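You operate a simulated robot arm through the tools that you are given. There is no shell and no other tool. Be economical: measure what you need, move in short steps, check, and stop when the job is done.

The job below is to be done with a simulated robot arm. You get a single attempt, and the scene is never put back.

Task
Share out the jars on the dining table top. At the end: the clear jar labelled "JAM" from the dining table top is on the white plate on the dining table top; the tea sachet from the dining table top stands where the white small bottle (marked "LOTION") stood; the clear jar that says "rice" from the dining table top is in the green bowl; the white small bottle from the dining table top stands on top of the frozen pack (marked "SPINACH"); whatever was shut is shut again. Leave all else as you found it, and nothing knocked over.

It is judged by the outcome, as a careful person would: the job done as asked, and still so three seconds after it is handed in. It fails if anything else is knocked over, pushed out of place, dropped, spilled or broken.

Robot
A 6-joint arm with a two-finger parallel gripper, fixed in place. Base frame: the origin is at the foot of the arm, x ahead of it, y to its left, z up; the work surface is at about z = 0.749. Lengths are in m, angles in degrees, forces in N, time in s.
With the tool pointing down near the work surface it reaches from about 0.3 to 0.74 m from the base axis. Its first joint turns from -66.0 to 66.0 degrees. Payload 2.45 kg.
Tool frame: the origin (TCP) lies between the finger pads and is the grasp point; the fingertips stand 0.024 m ahead of it; z points along the fingers, y is the line along which they close. The gripper opens to 0.068 m. The fingers are 0.017 m wide and 0.01 m thick; the gripper's body (0.04 by 0.07 m) begins 0.041 m behind the TCP.
Orientation is that of the tool frame in the base frame, as a unit quaternion [x, y, z, w]. With the fingers straight down and closing along the base's y, the tool's x points along the base's -x, its y along +y and its z along -z.

Tools
- The arm moves only by the tool apply_moves. Its argument "series" is a list of rows, each a list of 7 numbers: the turn, a rotation vector about the base's x, y, z in units of 8 degrees (1.0 is 8 degrees), then the shift along the base's x, y, z in units of 50 mm (1.0 is 50 mm), then the finger opening in mm, from 0 to 68. In form: [[rx, ry, rz, tx, ty, tz, jaw], ...]. A call has 1 to 10 rows; each row shifts and turns the commanded pose from where the row before left it. A call with a number of a shift or a turn outside -1 to 1 is refused whole. A row lasts 0.2 s, in which the tool goes at most 0.05 m and 8.6 degrees; a call with a longer step from one row to the next is refused whole, and so is a gripper value outside its range. A pose out of reach is approached as far as the arm can. The call stops where the force on the tool passes 40 N (or 10 N more than at its start, if that is more) or the arm is blocked; 0.2 s more then pass. Each finger travels about 0.108 m/s and halts on what it meets, pressing with about 36 N; the grip force reading is that of the motor and also rises with nothing between the fingers. The clock runs only during rows and for 0.2 s after the last one: add rows that do not move to give the fingers time. The reply holds the time, the measured pose of the TCP, the force on the tool along the base axes, the opening and the grip force, in the units named above and with some noise, and new pictures: "pictures" is both (left out), scene, wrist or none.
- Cameras (640 x 400 px; columns grow to the right, rows downward): "scene" is fixed at [0.1653, 0.414, 1.4586]; the picture's right is [-0.76, -0.64, 0.00], its down [-0.40, 0.48, -0.78] and it looks along [0.50, -0.60, -0.63] (base axes); focal length 371 px, centre (320, 200). "wrist" rides on the gripper at [0.084, 0.011, -0.075] in the tool frame; the picture's right is [-0.13, 0.99, 0.00], its down [-0.60, -0.08, -0.79] and it looks along [-0.79, -0.10, 0.61] (tool axes); focal length 251 px, centre (320, 200).
- probe_pixels(camera, pixels): for up to 12 pixels [column, row] of the newest picture of that camera ("zoom" is the newest enlarged one), the place [x, y, z] in the base frame of the surface seen there, good to about 0.002 m. It takes no simulated time.
- inspect(camera, box): a new picture of the part [left, top, right, bottom] of that camera's present view, enlarged. It takes no simulated time.
- finish_job(): hands the job in; it is judged then, once.

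Work in short steps. Measure before you move; look again where a grasp or a placing could have gone wrong, and mend it. You have 80 turns and 170 pictures in all, those below and enlarged ones among them. Open the gripper and draw the arm clear of the work before you hand the job in, unless the task says otherwise; then end with one line.

The tools are called after "Emit:" by a JSON object that holds its "fn" and its "kwargs". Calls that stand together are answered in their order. apply_moves: Moves the arm, as the interface text tells. Its arguments: {"type":"object","properties":{"series":{"type":"array","items":{"type":"array","items":{"type":"number"}}},"pictures":{"type":"string","enum":["both","scene","wrist","none"]}},"required":["series"]} The other tools are called the same way: probe_pixels (camera, pixels) gives the place of the surface under pixels of a picture; inspect (camera, box) takes an enlarged picture of a part of a camera's view; finish_job () hands the job in.

At the start:

```text
t: 0.0
ee_pos: [0.4344, -0.0325, 1.1372]
orientation: [0.0, 1.0, -0.001, 0.0]
ft_force: [0.2, 0.0, 0.2]
grip_width: 0.0679
gripper_force: 0.0
```

scene: 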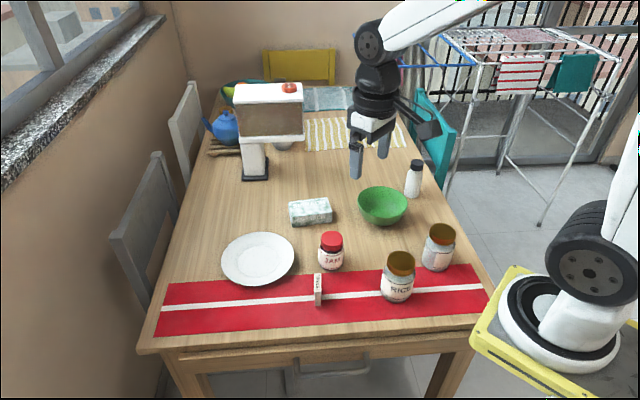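
wrist: 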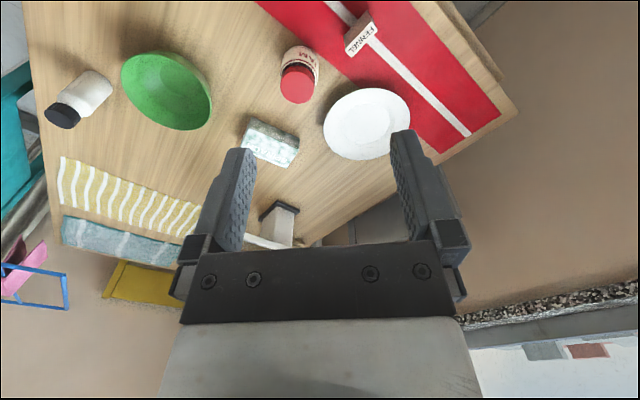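

The scene shows the plate (258,258), JAM jar (331,250), sachet (318,290), rice jar (398,277), another jar (438,247), bowl (383,205), bottle (414,178) and pack (310,212). I'll enlarge and probe.

Emit:
{"fn": "inspect", "kwargs": {"camera": "scene", "box": [210, 150, 480, 320]}}

Emit:
{"fn": "probe_pixels", "kwargs": {"camera": "scene", "pixels": [[258, 258], [331, 237], [331, 265], [318, 275], [318, 300], [402, 258], [398, 297], [441, 232], [383, 208], [417, 163], [413, 195], [310, 205]]}}

```text
2.35 times, centred on (345, 235) of scene
```

zoom: 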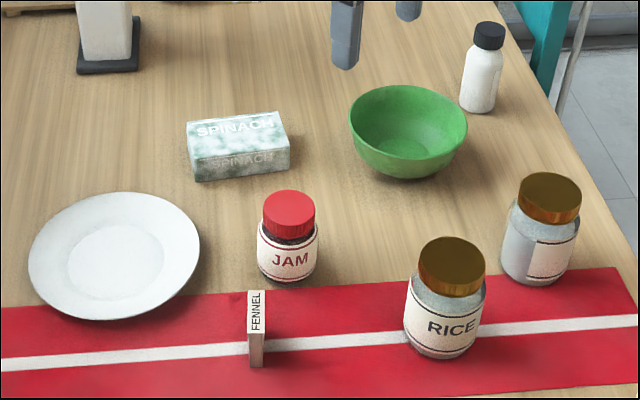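

```text
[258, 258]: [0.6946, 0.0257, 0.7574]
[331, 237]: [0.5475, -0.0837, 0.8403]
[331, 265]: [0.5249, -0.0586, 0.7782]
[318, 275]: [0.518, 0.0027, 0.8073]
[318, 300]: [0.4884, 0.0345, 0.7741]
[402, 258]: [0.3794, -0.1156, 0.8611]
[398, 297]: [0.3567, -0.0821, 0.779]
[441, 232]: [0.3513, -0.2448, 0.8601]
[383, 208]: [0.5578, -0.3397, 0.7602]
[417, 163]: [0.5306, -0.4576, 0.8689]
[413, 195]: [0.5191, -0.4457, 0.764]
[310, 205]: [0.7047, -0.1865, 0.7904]
```

The zoom shows the FENNEL sachet, JAM, RICE, SPINACH clearly. I'll probe details of each in the zoom.

Emit:
{"fn": "probe_pixels", "kwargs": {"camera": "zoom", "pixels": [[249, 292], [265, 292], [250, 340], [264, 340], [257, 330], [250, 366], [263, 366], [289, 195], [265, 215], [314, 215], [290, 235], [290, 280]]}}

Emit:
{"fn": "probe_pixels", "kwargs": {"camera": "zoom", "pixels": [[190, 123], [276, 113], [288, 147], [195, 158], [198, 180], [288, 168], [489, 26], [474, 38], [504, 40], [488, 50], [480, 108], [482, 80]]}}

Emit:
{"fn": "probe_pixels", "kwargs": {"camera": "zoom", "pixels": [[355, 110], [462, 110], [410, 90], [410, 142], [405, 150], [451, 240], [420, 262], [484, 268], [452, 290], [442, 356], [30, 255], [199, 245]]}}

Emit:
{"fn": "inspect", "kwargs": {"camera": "scene", "box": [280, 220, 360, 320]}}

```text
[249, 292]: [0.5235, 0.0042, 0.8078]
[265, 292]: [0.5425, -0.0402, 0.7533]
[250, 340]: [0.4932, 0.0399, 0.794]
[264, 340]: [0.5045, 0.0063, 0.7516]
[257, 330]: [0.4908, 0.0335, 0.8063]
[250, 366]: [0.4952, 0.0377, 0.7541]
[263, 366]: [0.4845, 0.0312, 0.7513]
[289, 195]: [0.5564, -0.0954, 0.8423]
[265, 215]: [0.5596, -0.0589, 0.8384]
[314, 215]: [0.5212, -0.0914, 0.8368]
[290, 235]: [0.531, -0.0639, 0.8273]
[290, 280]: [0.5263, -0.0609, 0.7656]
```

```text
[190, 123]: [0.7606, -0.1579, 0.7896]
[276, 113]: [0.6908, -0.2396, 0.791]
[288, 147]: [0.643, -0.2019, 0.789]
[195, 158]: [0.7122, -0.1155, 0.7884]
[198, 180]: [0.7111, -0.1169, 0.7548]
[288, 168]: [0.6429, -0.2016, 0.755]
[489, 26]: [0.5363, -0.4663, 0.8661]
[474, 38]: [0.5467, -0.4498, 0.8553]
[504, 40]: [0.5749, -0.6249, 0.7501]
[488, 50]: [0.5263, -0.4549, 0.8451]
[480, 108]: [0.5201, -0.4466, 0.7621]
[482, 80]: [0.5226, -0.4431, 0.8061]
```

```text
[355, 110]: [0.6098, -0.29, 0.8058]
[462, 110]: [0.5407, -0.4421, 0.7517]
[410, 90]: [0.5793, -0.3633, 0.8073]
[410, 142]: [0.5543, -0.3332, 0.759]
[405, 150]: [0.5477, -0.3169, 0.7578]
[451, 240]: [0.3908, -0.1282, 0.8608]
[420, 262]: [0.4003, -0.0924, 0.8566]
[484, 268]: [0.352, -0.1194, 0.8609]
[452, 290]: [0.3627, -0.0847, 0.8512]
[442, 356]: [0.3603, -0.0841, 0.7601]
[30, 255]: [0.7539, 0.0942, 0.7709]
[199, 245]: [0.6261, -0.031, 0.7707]
```

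```text
4.00 times, centred on (320, 270) of scene
```

zoom: 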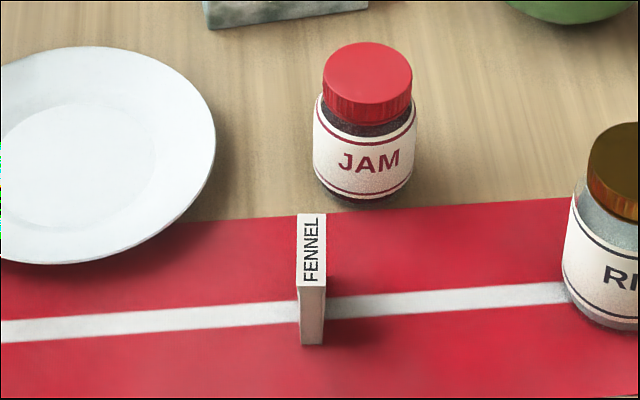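

Geometry is mostly clear. I'll check the tall white object's place and move the tool to look down at the bottle.

Emit:
{"fn": "probe_pixels", "kwargs": {"camera": "scene", "pixels": [[255, 175], [285, 110], [300, 130], [240, 95], [245, 130], [436, 268], [425, 245], [452, 245]]}}

Emit:
{"fn": "apply_moves", "kwargs": {"series": [[0, 0, 0, 0.1, -0.95, -0.2, 68], [0, 0, 0, 0.1, -0.95, -0.2, 68], [0, 0, 0, 0.1, -0.95, -0.2, 68], [0, 0, 0, 0.1, -0.95, -0.2, 68], [0, 0, 0, 0.1, -0.95, -0.2, 68], [0, 0, 0, 0.1, -0.95, -0.2, 68], [0, 0, 0, 0.1, -0.95, -0.2, 68], [0, 0, 0, 0.1, -0.95, -0.2, 68], [0, 0, 0, 0.1, -0.6, -0.2, 68]]}}

```text
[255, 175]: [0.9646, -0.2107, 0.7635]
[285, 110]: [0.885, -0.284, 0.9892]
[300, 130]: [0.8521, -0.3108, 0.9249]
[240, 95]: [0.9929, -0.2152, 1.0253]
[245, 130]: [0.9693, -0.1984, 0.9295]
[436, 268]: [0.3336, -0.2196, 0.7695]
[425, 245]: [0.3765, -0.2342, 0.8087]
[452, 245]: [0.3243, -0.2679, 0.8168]
```

```text
t: 2.0
ee_pos: [0.477, -0.444, 1.0463]
orientation: [0.0, 1.0, 0.0, 0.0]
ft_force: [0.4, 0.3, 0.0]
grip_width: 0.0679
gripper_force: 0.1
```

scene: 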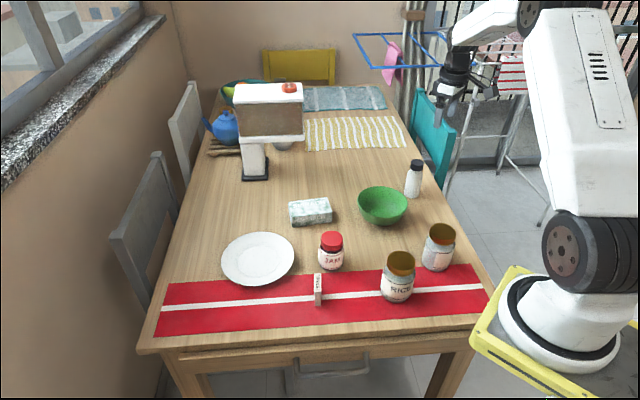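
wrist: 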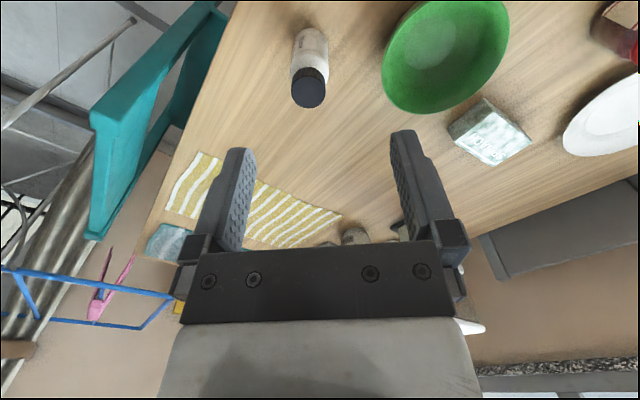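

The bottle is at wrist (310,70), with cap (308,88). I'll enlarge and probe its cap and base.

Emit:
{"fn": "inspect", "kwargs": {"camera": "wrist", "box": [230, 0, 390, 120]}}

Emit:
{"fn": "probe_pixels", "kwargs": {"camera": "wrist", "pixels": [[308, 92], [294, 88], [324, 88], [308, 105], [310, 70], [310, 45], [311, 32], [297, 45], [325, 45], [447, 40], [400, 80], [490, 20]]}}

```text
3.33 times, centred on (310, 60) of wrist
```

zoom: 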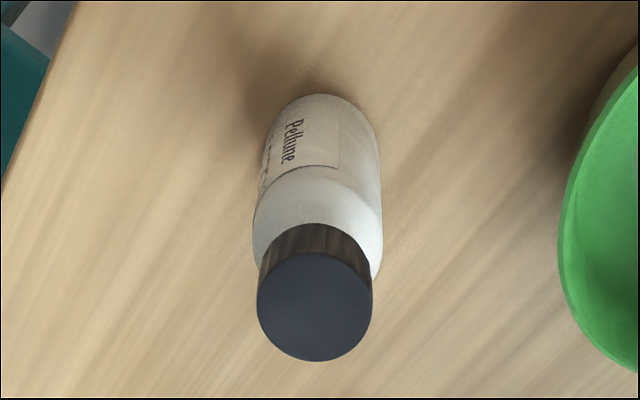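

```text
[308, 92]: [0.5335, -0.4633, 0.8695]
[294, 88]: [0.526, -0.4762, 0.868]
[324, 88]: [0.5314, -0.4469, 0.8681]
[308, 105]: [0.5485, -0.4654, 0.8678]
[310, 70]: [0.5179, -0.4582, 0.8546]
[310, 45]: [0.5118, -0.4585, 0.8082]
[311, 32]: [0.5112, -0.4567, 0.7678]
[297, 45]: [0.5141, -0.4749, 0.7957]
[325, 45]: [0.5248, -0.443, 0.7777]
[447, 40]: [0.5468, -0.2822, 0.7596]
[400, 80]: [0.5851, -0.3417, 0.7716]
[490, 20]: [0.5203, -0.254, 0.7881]
```

The bottle bears "Pellume" plus more; centre is about (0.532,-0.462). I'll check the label and the rest of the table for another white bottle.

Emit:
{"fn": "inspect", "kwargs": {"camera": "scene", "box": [390, 150, 440, 210]}}

Emit:
{"fn": "inspect", "kwargs": {"camera": "scene", "box": [190, 65, 430, 195]}}

```text
6.67 times, centred on (415, 180) of scene
```

zoom: 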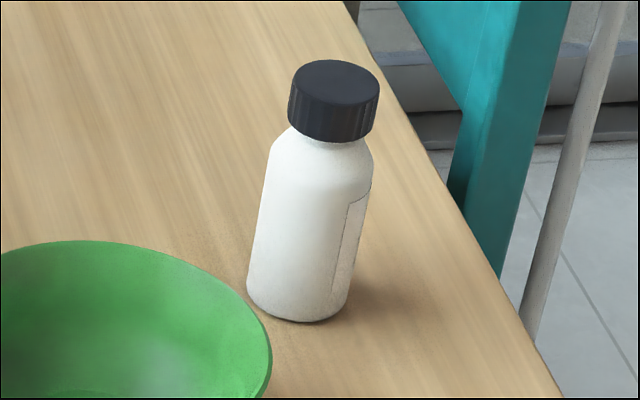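

```text
2.67 times, centred on (310, 130) of scene
```

zoom: 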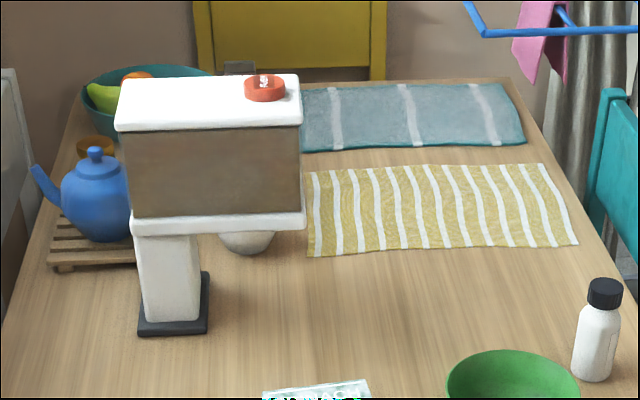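

One such bottle only. Hovering above it with the tips just over the cap.

Emit:
{"fn": "apply_moves", "kwargs": {"series": [[0, 0, 0, 0.275, -0.09, -0.5, 60], [0, 0, 0, 0.275, -0.09, -0.5, 60], [0, 0, 0, 0.275, -0.09, -0.5, 60], [0, 0, 0, 0.275, -0.09, -0.7, 60], [0, 0, 0, 0, 0, -0.6, 60]]}}

```text
t: 3.2
ee_pos: [0.5341, -0.4585, 0.9068]
orientation: [0.0, 1.0, 0.0, -0.001]
ft_force: [0.1, 0.0, 0.3]
grip_width: 0.0602
gripper_force: 0.1
```

scene: 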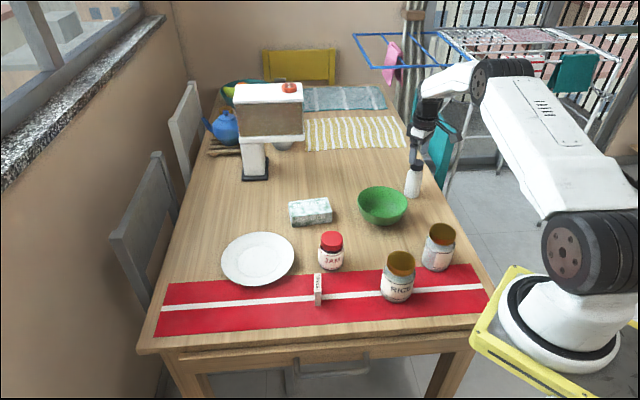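
wrist: 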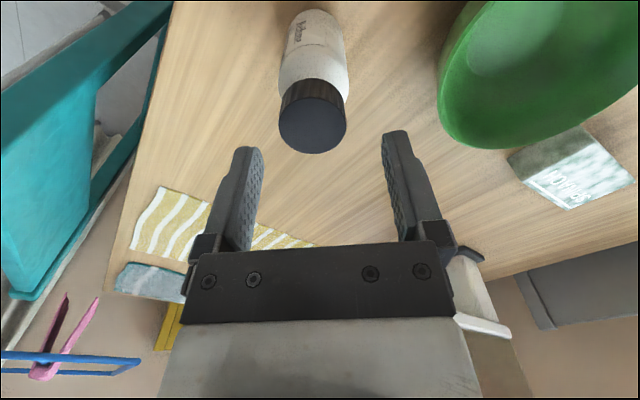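

Bottle is slightly left of finger midline; probing again to refine.

Emit:
{"fn": "probe_pixels", "kwargs": {"camera": "wrist", "pixels": [[280, 120], [346, 120], [313, 98], [313, 151], [315, 30], [284, 60], [347, 60], [440, 90], [248, 155], [392, 140]]}}

```text
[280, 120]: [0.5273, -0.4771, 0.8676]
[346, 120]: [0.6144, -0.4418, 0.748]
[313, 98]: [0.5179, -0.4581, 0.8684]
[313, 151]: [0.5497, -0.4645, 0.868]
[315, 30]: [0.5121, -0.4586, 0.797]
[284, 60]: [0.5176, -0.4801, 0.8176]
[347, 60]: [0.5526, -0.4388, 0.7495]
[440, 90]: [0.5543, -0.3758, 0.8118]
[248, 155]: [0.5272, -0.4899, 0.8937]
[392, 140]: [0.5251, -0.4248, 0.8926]
```

Bottle centre (0.534,-0.4615); shift y −3 mm, descend to z≈0.834, then close.

Emit:
{"fn": "apply_moves", "kwargs": {"series": [[0, 0, 0, 0, -0.06, 0, 60], [0, 0, 0, 0, 0, -0.5, 60], [0, 0, 0, 0, 0, -0.5, 60], [0, 0, 0, 0, 0, -0.46, 60], [0, 0, 0, 0, 0, 0, 60], [0, 0, 0, 0, 0, 0, 45], [0, 0, 0, 0, 0, 0, 30], [0, 0, 0, 0, 0, 0, 28], [0, 0, 0, 0, 0, 0, 28]]}}

```text
t: 5.2
ee_pos: [0.5351, -0.4621, 0.8347]
orientation: [0.0, 1.0, 0.0, 0.0]
ft_force: [0.6, -0.8, 0.3]
grip_width: 0.0443
gripper_force: 36.1
```

scene: 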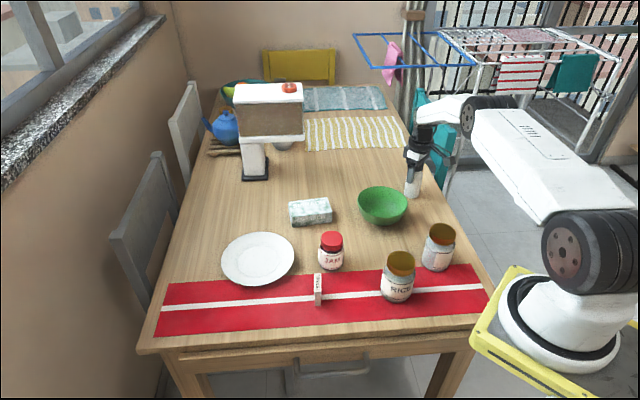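
wrist: 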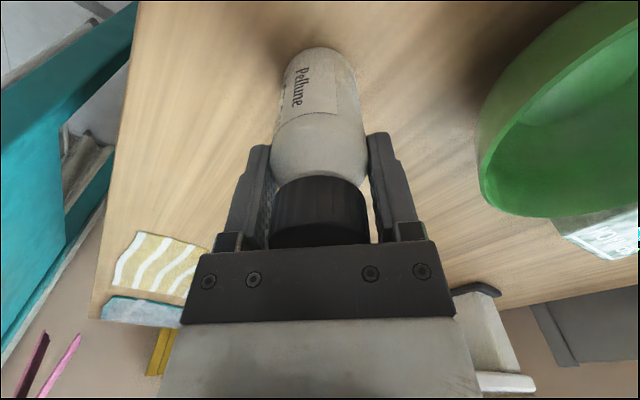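

Gripped at 44 mm. Lift 10 cm and check the bottle hangs steady.

Emit:
{"fn": "apply_moves", "kwargs": {"series": [[0, 0, 0, 0, 0, 0.4, 28], [0, 0, 0, 0, 0, 0.8, 28], [0, 0, 0, 0, 0, 0.8, 28], [0, 0, 0, 0, 0, 0, 28]], "pictures": "both"}}

Emit:
{"fn": "apply_moves", "kwargs": {"series": [[0, 0, 0, 0.4, 0.7, 0, 28], [0, 0, 0, 0.4, 0.7, 0, 28], [0, 0, 0, 0.4, 0.7, 0, 28], [0, 0, 0, 0.4, 0.7, 0, 28], [0, 0, 0, 0.4, 0.7, 0, 28], [0, 0, 0, 0.4, 0.7, 0, 28], [0, 0, 0, 0.4, 0.7, 0, 28], [0, 0, 0, 0.5, 0.74, 0, 28], [0, 0, 0, 0, 0, 0, 28]]}}

```text
t: 6.2
ee_pos: [0.5363, -0.4614, 0.9355]
orientation: [-0.001, 1.0, 0.001, -0.001]
ft_force: [0.1, -1.0, -1.7]
grip_width: 0.044
gripper_force: 36.9
```

scene: 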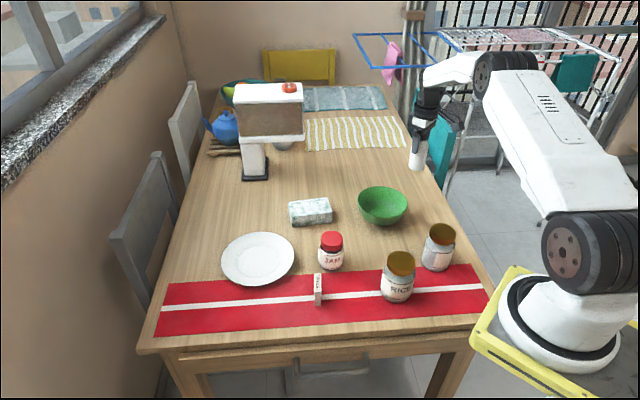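
wrist: 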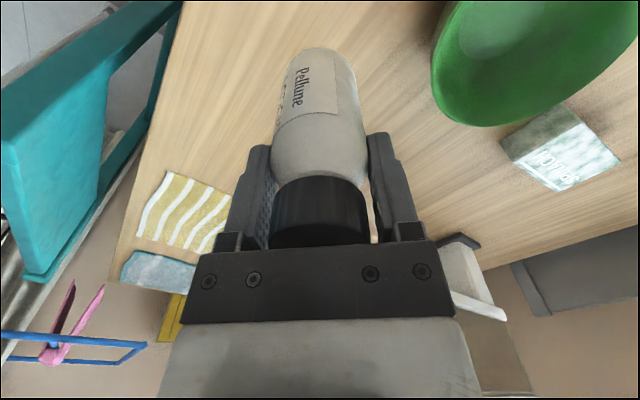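

```text
t: 8.2
ee_pos: [0.6998, -0.1815, 0.9335]
orientation: [0.0, 1.0, 0.0, 0.0]
ft_force: [0.4, -0.8, -1.5]
grip_width: 0.0442
gripper_force: 36.0
```

scene: 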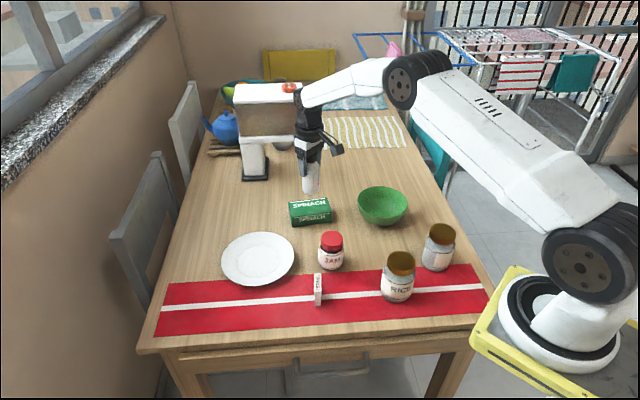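
wrist: 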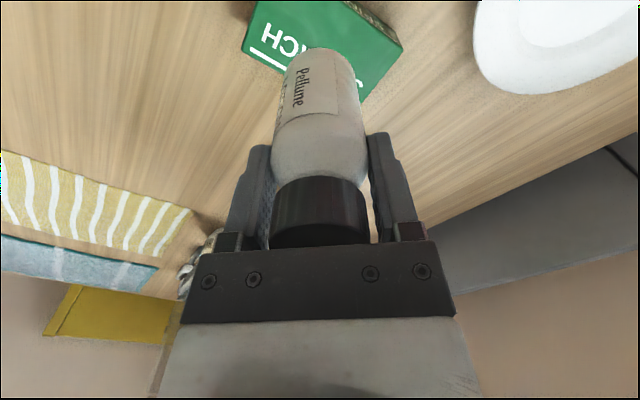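

The pack now looks green instead of frosted at scene (310,212); taking a closer look before lowering.

Emit:
{"fn": "inspect", "kwargs": {"camera": "scene", "box": [260, 130, 360, 240]}}

Emit:
{"fn": "probe_pixels", "kwargs": {"camera": "scene", "pixels": [[291, 203], [327, 199], [332, 213], [294, 218], [310, 190], [310, 208], [294, 226], [332, 222]]}}

```text
3.64 times, centred on (310, 185) of scene
```

zoom: 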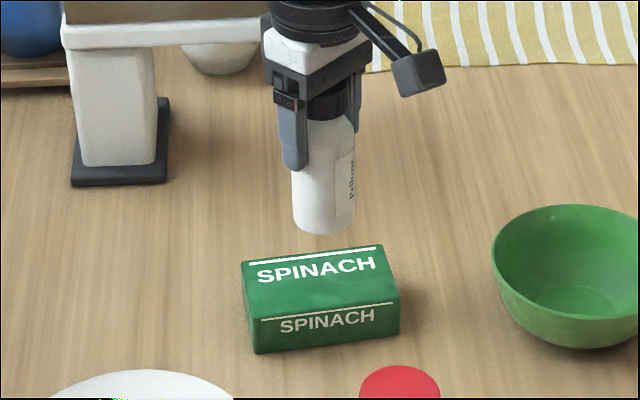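

```text
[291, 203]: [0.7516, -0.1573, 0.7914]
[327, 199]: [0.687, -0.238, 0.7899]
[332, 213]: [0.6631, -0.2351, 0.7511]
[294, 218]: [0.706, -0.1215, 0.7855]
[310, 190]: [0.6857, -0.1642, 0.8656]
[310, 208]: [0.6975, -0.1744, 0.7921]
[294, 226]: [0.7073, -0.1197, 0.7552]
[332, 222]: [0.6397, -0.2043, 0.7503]
```

Same pack, same place, label SPINACH, frost just gone. Lowering the bottle onto it.

Emit:
{"fn": "apply_moves", "kwargs": {"series": [[0, 0, 0, 0, 0, -0.4, 28], [0, 0, 0, 0, 0, -0.4, 28], [0, 0, 0, 0, 0, -0.2, 28], [0, 0, 0, 0, 0, -0.08, 28], [0, 0, 0, 0, 0, 0, 28]]}}

```text
t: 9.4
ee_pos: [0.7002, -0.1807, 0.8808]
orientation: [0.0, 1.0, 0.0, 0.0]
ft_force: [-0.1, -0.5, -1.9]
grip_width: 0.0445
gripper_force: 35.9
```

scene: 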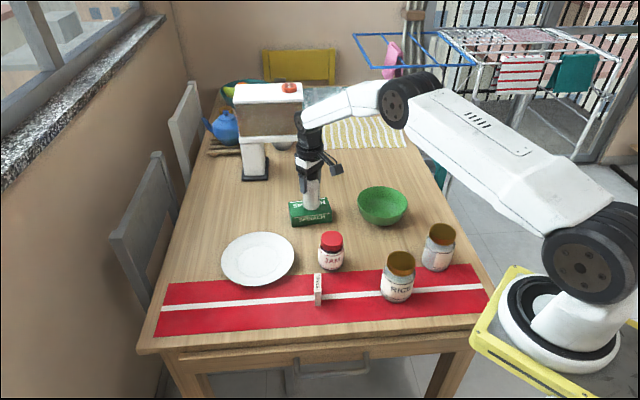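
wrist: 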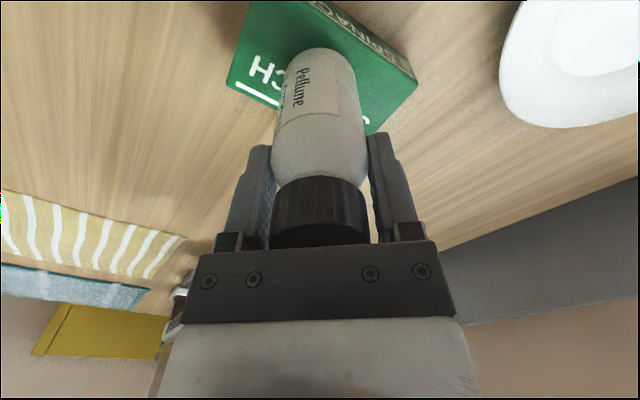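

Close to contact (force −1.9 N, just weight). Easing down in 1.5 mm steps watching force.

Emit:
{"fn": "apply_moves", "kwargs": {"series": [[0, 0, 0, 0, 0, -0.03, 28], [0, 0, 0, 0, 0, -0.03, 28], [0, 0, 0, 0, 0, 0, 28]], "pictures": "none"}}

```text
t: 10.2
ee_pos: [0.6995, -0.1822, 0.8766]
orientation: [-0.001, 1.0, -0.001, -0.001]
ft_force: [-0.1, -0.4, -1.8]
grip_width: 0.0442
gripper_force: 35.6
```

Emit:
{"fn": "apply_moves", "kwargs": {"series": [[0, 0, 0, 0, 0, -0.03, 28], [0, 0, 0, 0, 0, 0, 28]], "pictures": "none"}}

```text
t: 10.8
ee_pos: [0.7002, -0.1803, 0.8747]
orientation: [0.0, 1.0, 0.001, 0.0]
ft_force: [0.6, -0.2, -1.7]
grip_width: 0.0442
gripper_force: 35.9
```

Still only weight on the sensor; another 1.5 mm.

Emit:
{"fn": "apply_moves", "kwargs": {"series": [[0, 0, 0, 0, 0, -0.03, 28], [0, 0, 0, 0, 0, 0, 28]], "pictures": "scene"}}

Emit:
{"fn": "inspect", "kwargs": {"camera": "scene", "box": [270, 150, 350, 230]}}

```text
t: 11.4
ee_pos: [0.7011, -0.1809, 0.8747]
orientation: [0.001, 1.0, 0.0, -0.001]
ft_force: [-0.9, 1.5, 2.4]
grip_width: 0.0441
gripper_force: 36.1
```

scene: 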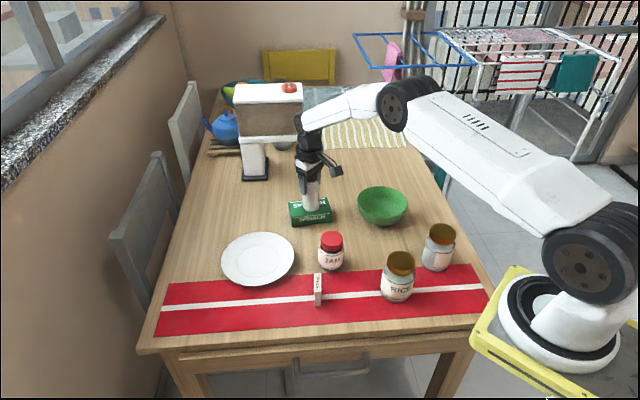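

```text
5.00 times, centred on (310, 190) of scene
```

zoom: 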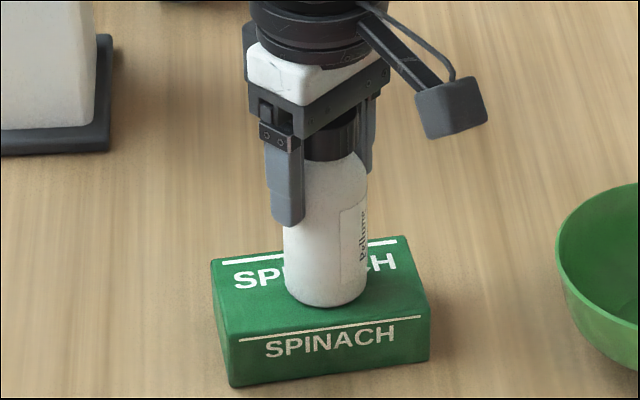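

Contact at +2.4 N and the base sits fully on the pack. Release gently and rise.

Emit:
{"fn": "apply_moves", "kwargs": {"series": [[0, 0, 0, 0, 0, 0, 48], [0, 0, 0, 0, 0, 0, 56], [0, 0, 0, 0, 0, 0, 62], [0, 0, 0, 0, 0, 0, 62], [0, 0, 0, 0, 0, 0.4, 62], [0, 0, 0, 0, 0, 0.8, 62], [0, 0, 0, 0, 0, 0.9, 62], [0, 0, 0, 0, 0, 0.9, 62]]}}

Emit:
{"fn": "inspect", "kwargs": {"camera": "scene", "box": [270, 150, 350, 230]}}

```text
t: 13.2
ee_pos: [0.6983, -0.1805, 1.0236]
orientation: [0.001, 1.0, 0.0, 0.0]
ft_force: [-0.1, 0.2, -0.3]
grip_width: 0.0621
gripper_force: 0.1
```

scene: 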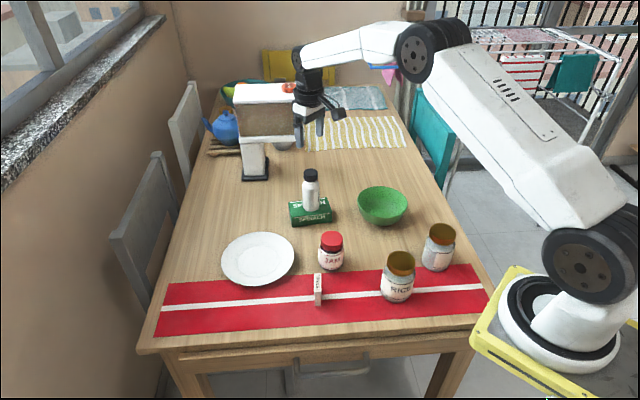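
wrist: 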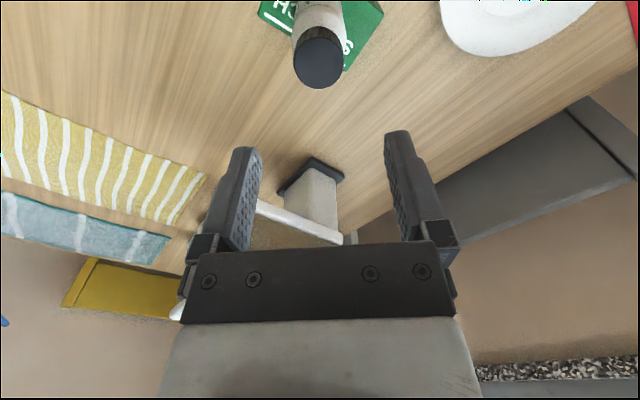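

```text
5.00 times, centred on (310, 190) of scene
```

zoom: 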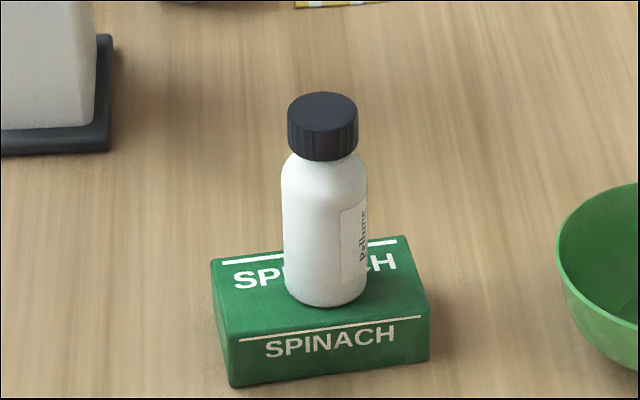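

Bottle stands on the pack. Now going to view the sachet from above.

Emit:
{"fn": "apply_moves", "kwargs": {"series": [[0, 0, 0, -0.7, 0.55, 0, 62], [0, 0, 0, -0.7, 0.55, 0, 62], [0, 0, 0, -0.7, 0.55, 0, 62], [0, 0, 0, -0.7, 0.55, 0, 62], [0, 0, 0, -0.7, 0.55, 0, 62], [0, 0, 0, -0.7, 0.55, 0, 62], [0, 0, 0, -0.7, 0.55, 0, 62], [0, 0, 0, 0, 0, -0.5, 62], [0, 0, 0, 0, 0, 0, 62]], "pictures": "wrist"}}

Emit:
{"fn": "inspect", "kwargs": {"camera": "wrist", "box": [220, 0, 420, 140]}}

```text
t: 15.2
ee_pos: [0.4543, 0.0112, 0.9979]
orientation: [0.001, 1.0, 0.0, 0.0]
ft_force: [-0.3, 0.2, 0.1]
grip_width: 0.0618
gripper_force: 0.1
```

wrist: 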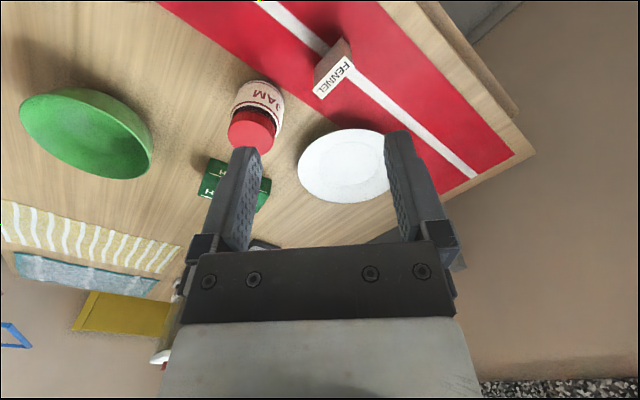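

```text
2.86 times, centred on (320, 70) of wrist
```

zoom: 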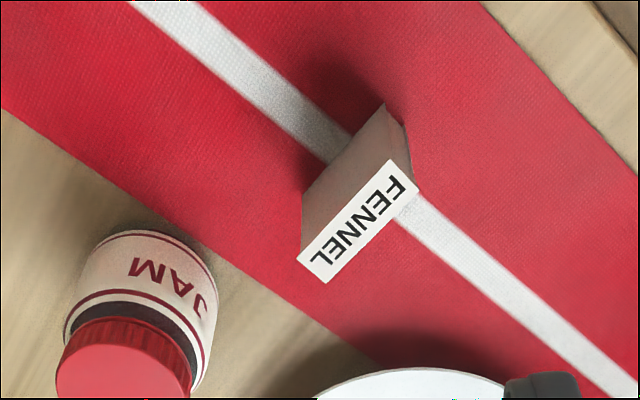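

Emit:
{"fn": "probe_pixels", "kwargs": {"camera": "zoom", "pixels": [[393, 164], [414, 193], [300, 258], [325, 279], [358, 220], [346, 211], [370, 232], [345, 170], [385, 110], [304, 205], [407, 120]]}}

```text
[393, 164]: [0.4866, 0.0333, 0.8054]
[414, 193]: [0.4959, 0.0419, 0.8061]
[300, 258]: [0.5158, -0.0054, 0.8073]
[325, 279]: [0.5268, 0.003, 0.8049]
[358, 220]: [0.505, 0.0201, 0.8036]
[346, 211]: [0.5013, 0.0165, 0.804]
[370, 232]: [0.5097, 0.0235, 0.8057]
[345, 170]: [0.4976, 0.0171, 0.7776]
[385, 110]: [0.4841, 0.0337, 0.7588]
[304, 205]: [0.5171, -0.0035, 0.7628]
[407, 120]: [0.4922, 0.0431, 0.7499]
```

Sachet centre (0.506,0.018), top z 0.806, thin axis at ~39°, 13 mm thick. Turning the tool −51.5° and hovering over it.

Emit:
{"fn": "apply_moves", "kwargs": {"series": [[0, 0, -0.92, 0.148, 0.02, -0.36, 40], [0, 0, -0.92, 0.148, 0.02, -0.36, 40], [0, 0, -0.92, 0.148, 0.02, -0.36, 40], [0, 0, -0.92, 0.148, 0.02, -0.36, 40], [0, 0, -0.92, 0.148, 0.02, -0.36, 40], [0, 0, -0.92, 0.148, 0.02, -0.36, 40], [0, 0, -0.92, 0.148, 0.02, -0.36, 40], [0, 0, 0, 0, 0, 0, 40]]}}

Emit:
{"fn": "inspect", "kwargs": {"camera": "scene", "box": [270, 220, 370, 320]}}

```text
t: 17.0
ee_pos: [0.505, 0.0191, 0.8724]
orientation: [0.435, 0.9, 0.0, 0.0]
ft_force: [0.5, 0.0, -0.7]
grip_width: 0.04
gripper_force: 0.1
```

scene: 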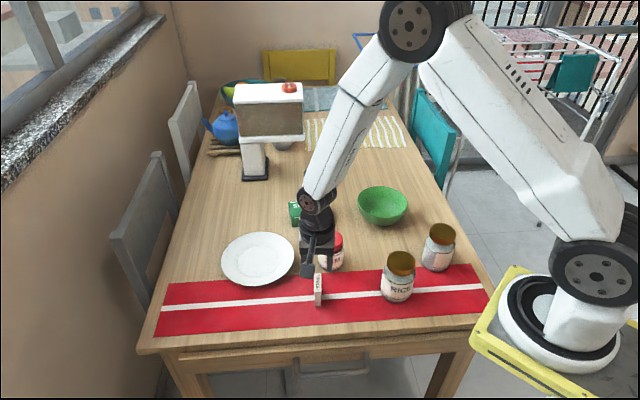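
wrist: 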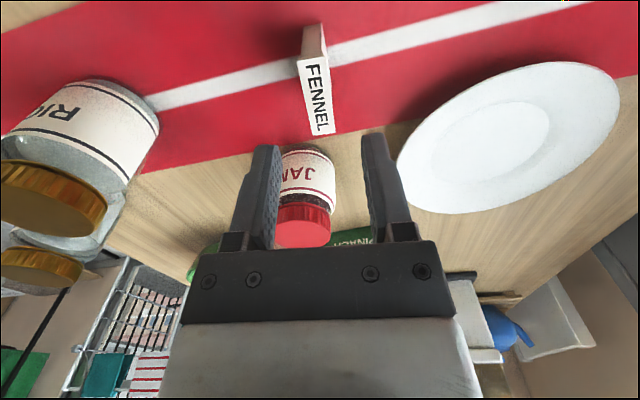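

```text
4.00 times, centred on (320, 270) of scene
```

zoom: 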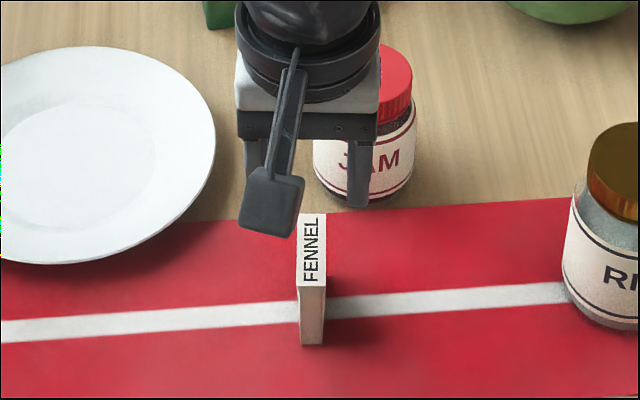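

The sachet sits between the finger lines; re-probing for fine alignment.

Emit:
{"fn": "probe_pixels", "kwargs": {"camera": "wrist", "pixels": [[300, 62], [325, 57], [311, 133], [334, 130], [318, 98], [307, 98], [329, 98], [263, 150], [376, 140]]}}

```text
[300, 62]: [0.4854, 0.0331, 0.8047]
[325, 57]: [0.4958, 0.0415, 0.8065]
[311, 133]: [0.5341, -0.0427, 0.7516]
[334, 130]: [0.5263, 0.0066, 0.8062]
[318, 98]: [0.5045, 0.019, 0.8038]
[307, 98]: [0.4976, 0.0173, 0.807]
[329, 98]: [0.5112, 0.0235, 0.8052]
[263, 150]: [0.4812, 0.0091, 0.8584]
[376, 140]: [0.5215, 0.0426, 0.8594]
```

Aligned within 1 mm. Descend to z≈0.788 and close gradually.

Emit:
{"fn": "apply_moves", "kwargs": {"series": [[0, 0, 0, 0, 0, -0.5, 40], [0, 0, 0, 0, 0, -0.5, 40], [0, 0, 0, 0, 0, -0.5, 40], [0, 0, 0, 0, 0, -0.18, 40], [0, 0, 0, 0, 0, 0, 40], [0, 0, 0, 0, 0, 0, 28], [0, 0, 0, 0, 0, 0, 20], [0, 0, 0, 0, 0, 0, 14], [0, 0, 0, 0, 0, 0, 8], [0, 0, 0, 0, 0, 0, 8]]}}

```text
t: 19.2
ee_pos: [0.508, 0.017, 0.7882]
orientation: [0.435, 0.901, 0.0, 0.0]
ft_force: [0.8, 0.8, -0.1]
grip_width: 0.0146
gripper_force: 34.3
```

scene: 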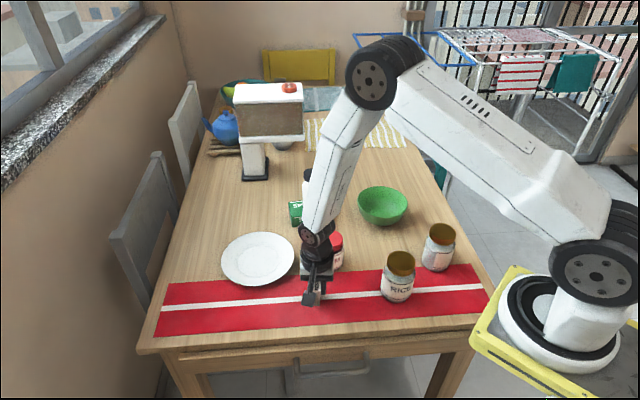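
wrist: 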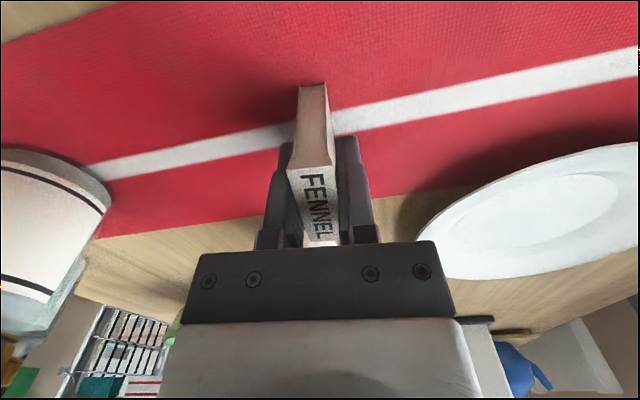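

Held. Lift 15 cm and carry over to above the old bottle spot (0.534,−0.4615).

Emit:
{"fn": "apply_moves", "kwargs": {"series": [[0, 0, 0, 0, 0, 0.4, 8], [0, 0, 0, 0, 0, 0.8, 8], [0, 0, 0, 0, 0, 0.9, 8], [0, 0, 0, 0, 0, 0.9, 8], [0, 0, 0, 0, 0, 0, 8]], "pictures": "wrist"}}

Emit:
{"fn": "apply_moves", "kwargs": {"series": [[0, 0, 0, 0.053, -0.956, 0, 8], [0, 0, 0, 0.053, -0.956, 0, 8], [0, 0, 0, 0.053, -0.956, 0, 8], [0, 0, 0, 0.053, -0.956, 0, 8], [0, 0, 0, 0.053, -0.956, 0, 8], [0, 0, 0, 0.053, -0.956, 0, 8], [0, 0, 0, 0.053, -0.956, 0, 8], [0, 0, 0, 0.053, -0.956, 0, 8], [0, 0, 0, 0.053, -0.956, 0, 8], [0, 0, 0, 0.053, -0.956, 0, 8]]}}

```text
t: 20.4
ee_pos: [0.5053, 0.0169, 0.9408]
orientation: [0.434, 0.901, 0.0, 0.001]
ft_force: [0.1, -0.1, -0.3]
grip_width: 0.0149
gripper_force: 34.6
```

wrist: 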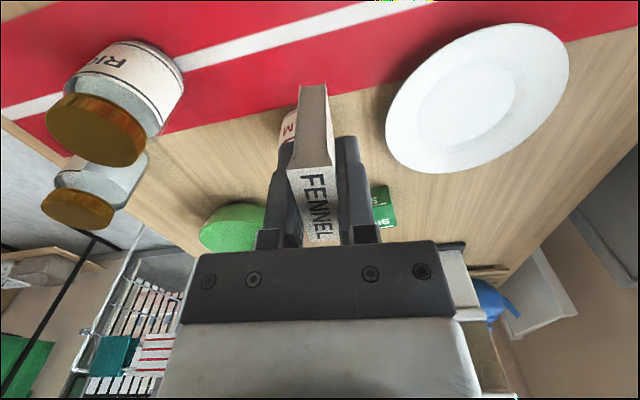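

```text
t: 22.6
ee_pos: [0.5311, -0.4597, 0.9355]
orientation: [0.435, 0.9, 0.0, -0.001]
ft_force: [0.4, -0.5, 0.1]
grip_width: 0.0149
gripper_force: 34.3
```

scene: 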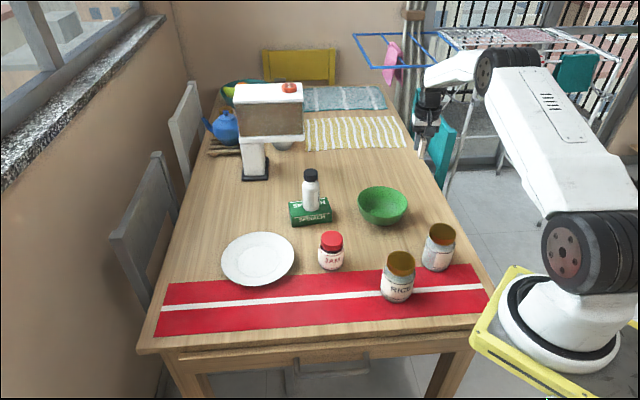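
wrist: 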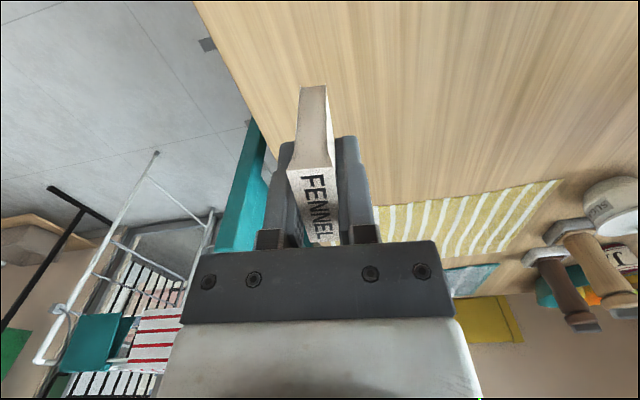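

Over the spot. Lowering most of the way.

Emit:
{"fn": "apply_moves", "kwargs": {"series": [[0, 0, 0, 0.03, -0.02, -0.7, 8], [0, 0, 0, 0, 0, -0.7, 8], [0, 0, 0, 0, 0, -0.7, 8], [0, 0, 0, 0, 0, -0.5, 8], [0, 0, 0, 0, 0, -0.2, 8], [0, 0, 0, 0, 0, 0, 8]]}}

Emit:
{"fn": "inspect", "kwargs": {"camera": "scene", "box": [370, 130, 450, 230]}}

```text
t: 24.0
ee_pos: [0.5334, -0.461, 0.7989]
orientation: [0.434, 0.901, 0.001, 0.001]
ft_force: [0.0, 1.2, 0.6]
grip_width: 0.0145
gripper_force: 34.6
```

scene: 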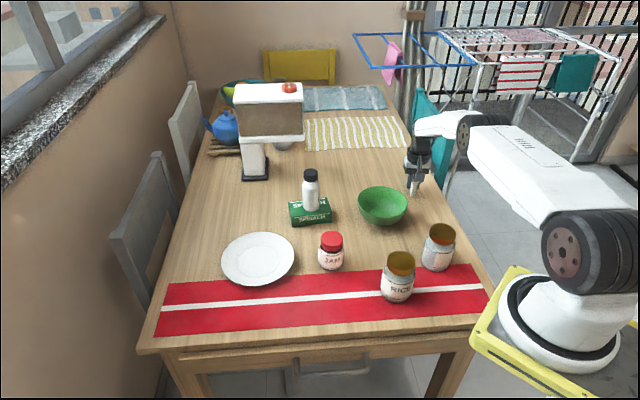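
wrist: 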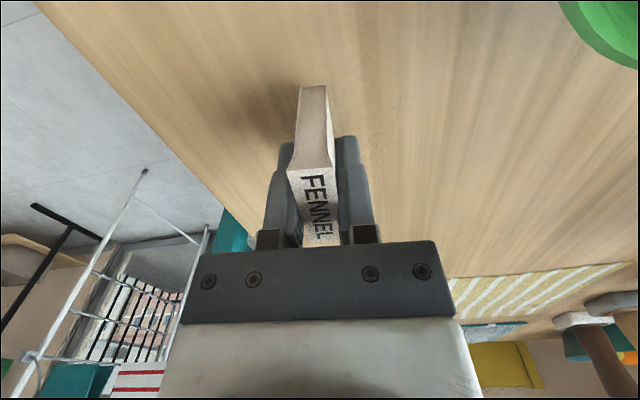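

```text
4.00 times, centred on (410, 180) of scene
```

zoom: 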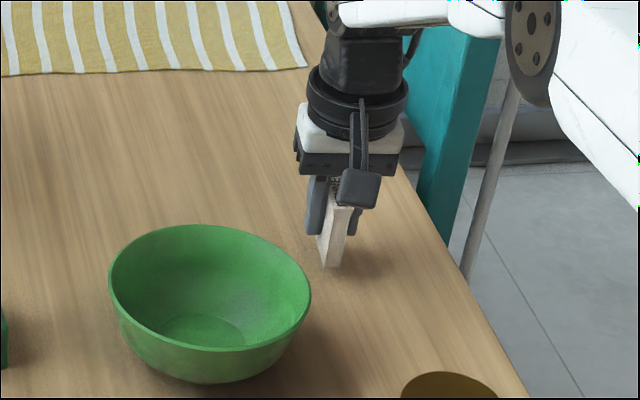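

About 1 cm to go; easing down.

Emit:
{"fn": "apply_moves", "kwargs": {"series": [[0, 0, 0, 0, 0, -0.1, 8], [0, 0, 0, 0, 0, -0.08, 8], [0, 0, 0, 0, 0, 0, 8]], "pictures": "none"}}

Emit:
{"fn": "apply_moves", "kwargs": {"series": [[0, 0, 0, 0, 0, -0.03, 8], [0, 0, 0, 0, 0, 0, 8]], "pictures": "none"}}

```text
t: 24.8
ee_pos: [0.5333, -0.4609, 0.7903]
orientation: [0.434, 0.901, 0.0, 0.0]
ft_force: [0.0, 0.1, 0.0]
grip_width: 0.015
gripper_force: 34.8
```

```text
t: 25.4
ee_pos: [0.5343, -0.4603, 0.788]
orientation: [0.434, 0.901, -0.001, 0.0]
ft_force: [-1.1, 1.8, 5.9]
grip_width: 0.0149
gripper_force: 34.1
```

Contact at 5.9 N. Release slowly to 30 mm and rise.

Emit:
{"fn": "apply_moves", "kwargs": {"series": [[0, 0, 0, 0, 0, 0.02, 8], [0, 0, 0, 0, 0, 0, 18], [0, 0, 0, 0, 0, 0, 24], [0, 0, 0, 0, 0, 0, 32], [0, 0, 0, 0, 0, 0, 32], [0, 0, 0, 0, 0, 0.3, 32], [0, 0, 0, 0, 0, 0.7, 32], [0, 0, 0, 0, 0, 0.9, 32], [0, 0, 0, 0, 0, 0.9, 32], [0, 0, 0, 0, 0, 0.9, 32]]}}

Emit:
{"fn": "inspect", "kwargs": {"camera": "scene", "box": [370, 130, 450, 230]}}

```text
t: 27.6
ee_pos: [0.5331, -0.4619, 0.9758]
orientation: [0.434, 0.901, 0.001, 0.0]
ft_force: [-0.3, 0.3, -0.1]
grip_width: 0.032
gripper_force: 0.1
```

scene: 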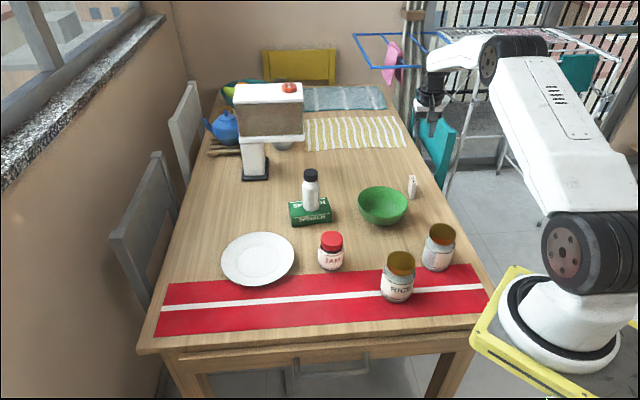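
wrist: 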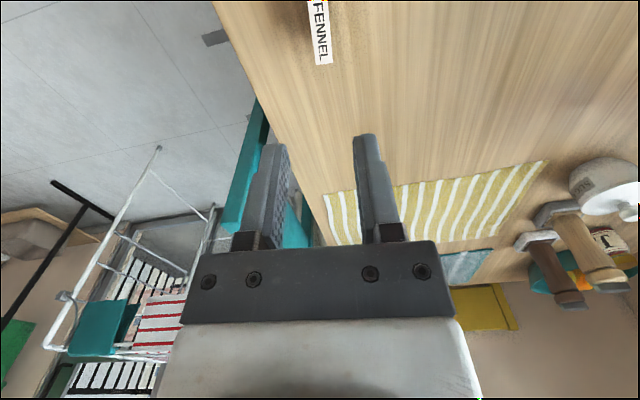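

```text
4.00 times, centred on (410, 180) of scene
```

zoom: 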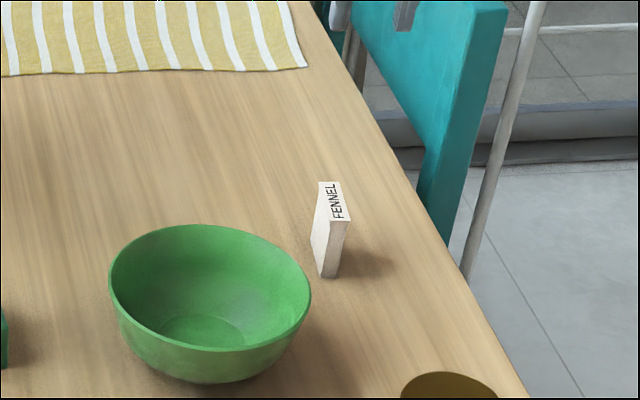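

Sachet stands. Next JAM jar: turn back to yaw 0 and go to view it.

Emit:
{"fn": "apply_moves", "kwargs": {"series": [[0, 0, 0.92, -0.1, 0.95, 0, 68], [0, 0, 0.92, -0.1, 0.95, 0, 68], [0, 0, 0.92, -0.1, 0.95, 0, 68], [0, 0, 0.92, -0.1, 0.95, 0, 68], [0, 0, 0.92, -0.1, 0.95, 0, 68], [0, 0, 0.92, -0.1, 0.95, 0, 68], [0, 0, 0.92, -0.1, 0.95, 0, 68], [0, 0, 0, -0.1, 0.95, 0, 68], [0, 0, 0, 0, 0, 0, 68]]}}

Emit:
{"fn": "inspect", "kwargs": {"camera": "wrist", "box": [220, 0, 420, 140]}}

```text
t: 29.6
ee_pos: [0.496, -0.0791, 0.9744]
orientation: [-0.001, 1.0, 0.0, 0.0]
ft_force: [-0.4, -0.2, -0.7]
grip_width: 0.0678
gripper_force: 0.0
```

scene: 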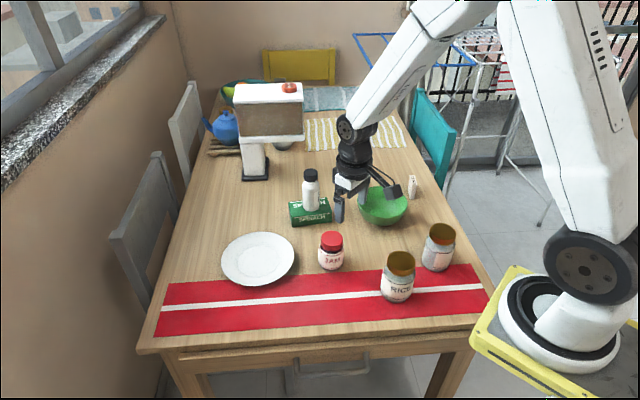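
wrist: 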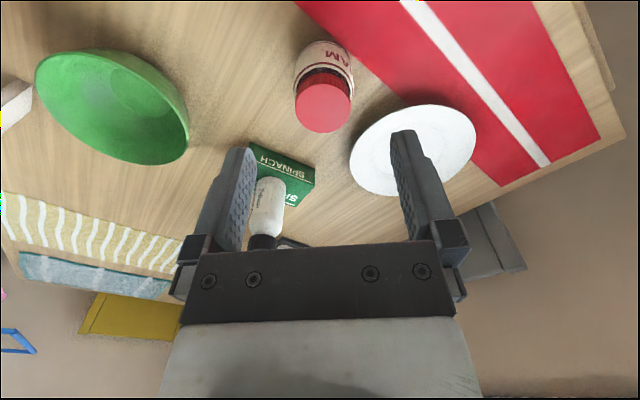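

```text
2.86 times, centred on (320, 70) of wrist
```

zoom: 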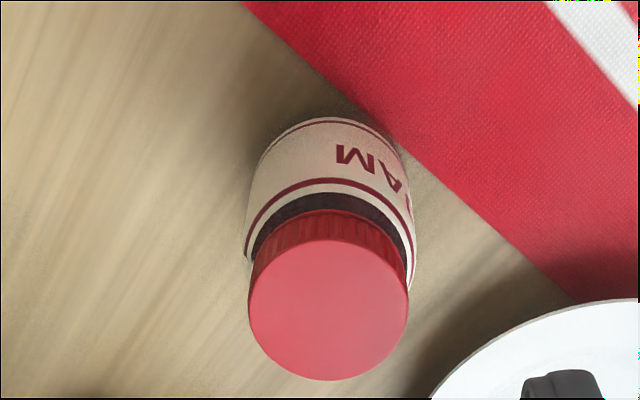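

Emit:
{"fn": "probe_pixels", "kwargs": {"camera": "zoom", "pixels": [[329, 240], [329, 378], [252, 305], [406, 305], [329, 310], [330, 195], [325, 160], [330, 125], [253, 220], [410, 220], [250, 200], [330, 214]]}}

Emit:
{"fn": "probe_pixels", "kwargs": {"camera": "scene", "pixels": [[222, 260], [294, 250], [257, 232], [257, 286], [232, 258], [280, 254], [258, 275], [258, 240]]}}

```text
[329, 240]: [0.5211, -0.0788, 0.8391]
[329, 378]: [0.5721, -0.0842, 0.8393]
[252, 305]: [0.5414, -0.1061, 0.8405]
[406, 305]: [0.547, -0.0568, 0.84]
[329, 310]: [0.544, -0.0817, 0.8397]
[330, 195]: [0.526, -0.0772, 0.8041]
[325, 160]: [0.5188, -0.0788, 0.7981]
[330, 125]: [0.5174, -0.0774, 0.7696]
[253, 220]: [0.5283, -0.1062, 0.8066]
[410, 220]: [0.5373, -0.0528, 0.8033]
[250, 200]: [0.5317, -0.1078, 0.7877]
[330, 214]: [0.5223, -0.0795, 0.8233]
```

```text
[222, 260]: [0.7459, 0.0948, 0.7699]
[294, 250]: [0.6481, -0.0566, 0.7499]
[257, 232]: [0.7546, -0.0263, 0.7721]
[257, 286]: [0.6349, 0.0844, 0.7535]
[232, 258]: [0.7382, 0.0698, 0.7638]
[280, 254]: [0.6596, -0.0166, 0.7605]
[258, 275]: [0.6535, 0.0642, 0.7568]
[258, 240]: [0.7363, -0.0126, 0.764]
```

JAM centre (0.546,−0.0815), body ⌀~57 mm. Move above with tips just over the lid.

Emit:
{"fn": "apply_moves", "kwargs": {"series": [[0, 0, 0, 0.5, -0.03, -0.5, 68], [0, 0, 0, 0.5, -0.02, -0.5, 68], [0, 0, 0, 0, 0, -0.8, 68], [0, 0, 0, 0, 0, 0, 68]], "pictures": "wrist"}}

Emit:
{"fn": "probe_pixels", "kwargs": {"camera": "wrist", "pixels": [[320, 140], [280, 145], [362, 145], [320, 110], [320, 180], [320, 60], [275, 90], [368, 90], [245, 155], [397, 140]]}}

```text
t: 30.6
ee_pos: [0.546, -0.082, 0.8847]
orientation: [0.0, 1.0, 0.0, 0.0]
ft_force: [-0.2, 0.6, -0.6]
grip_width: 0.0682
gripper_force: 0.2
```

wrist: 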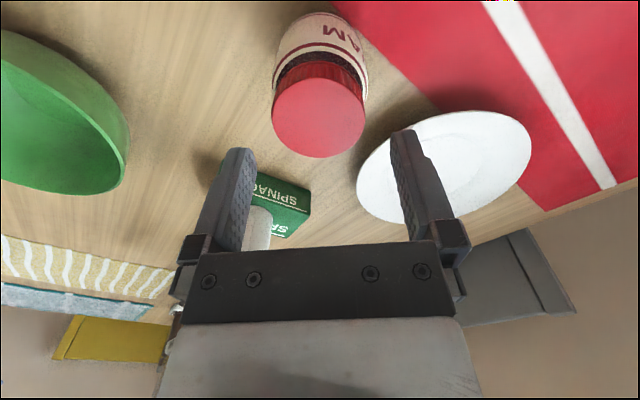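

```text
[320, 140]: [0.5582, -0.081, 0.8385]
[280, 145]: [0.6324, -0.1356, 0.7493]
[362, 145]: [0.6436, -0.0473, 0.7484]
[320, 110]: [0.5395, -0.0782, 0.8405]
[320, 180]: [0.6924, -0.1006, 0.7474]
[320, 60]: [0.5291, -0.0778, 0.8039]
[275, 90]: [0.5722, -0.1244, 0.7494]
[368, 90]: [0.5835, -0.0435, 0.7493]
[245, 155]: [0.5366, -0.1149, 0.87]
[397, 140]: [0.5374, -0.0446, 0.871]
```

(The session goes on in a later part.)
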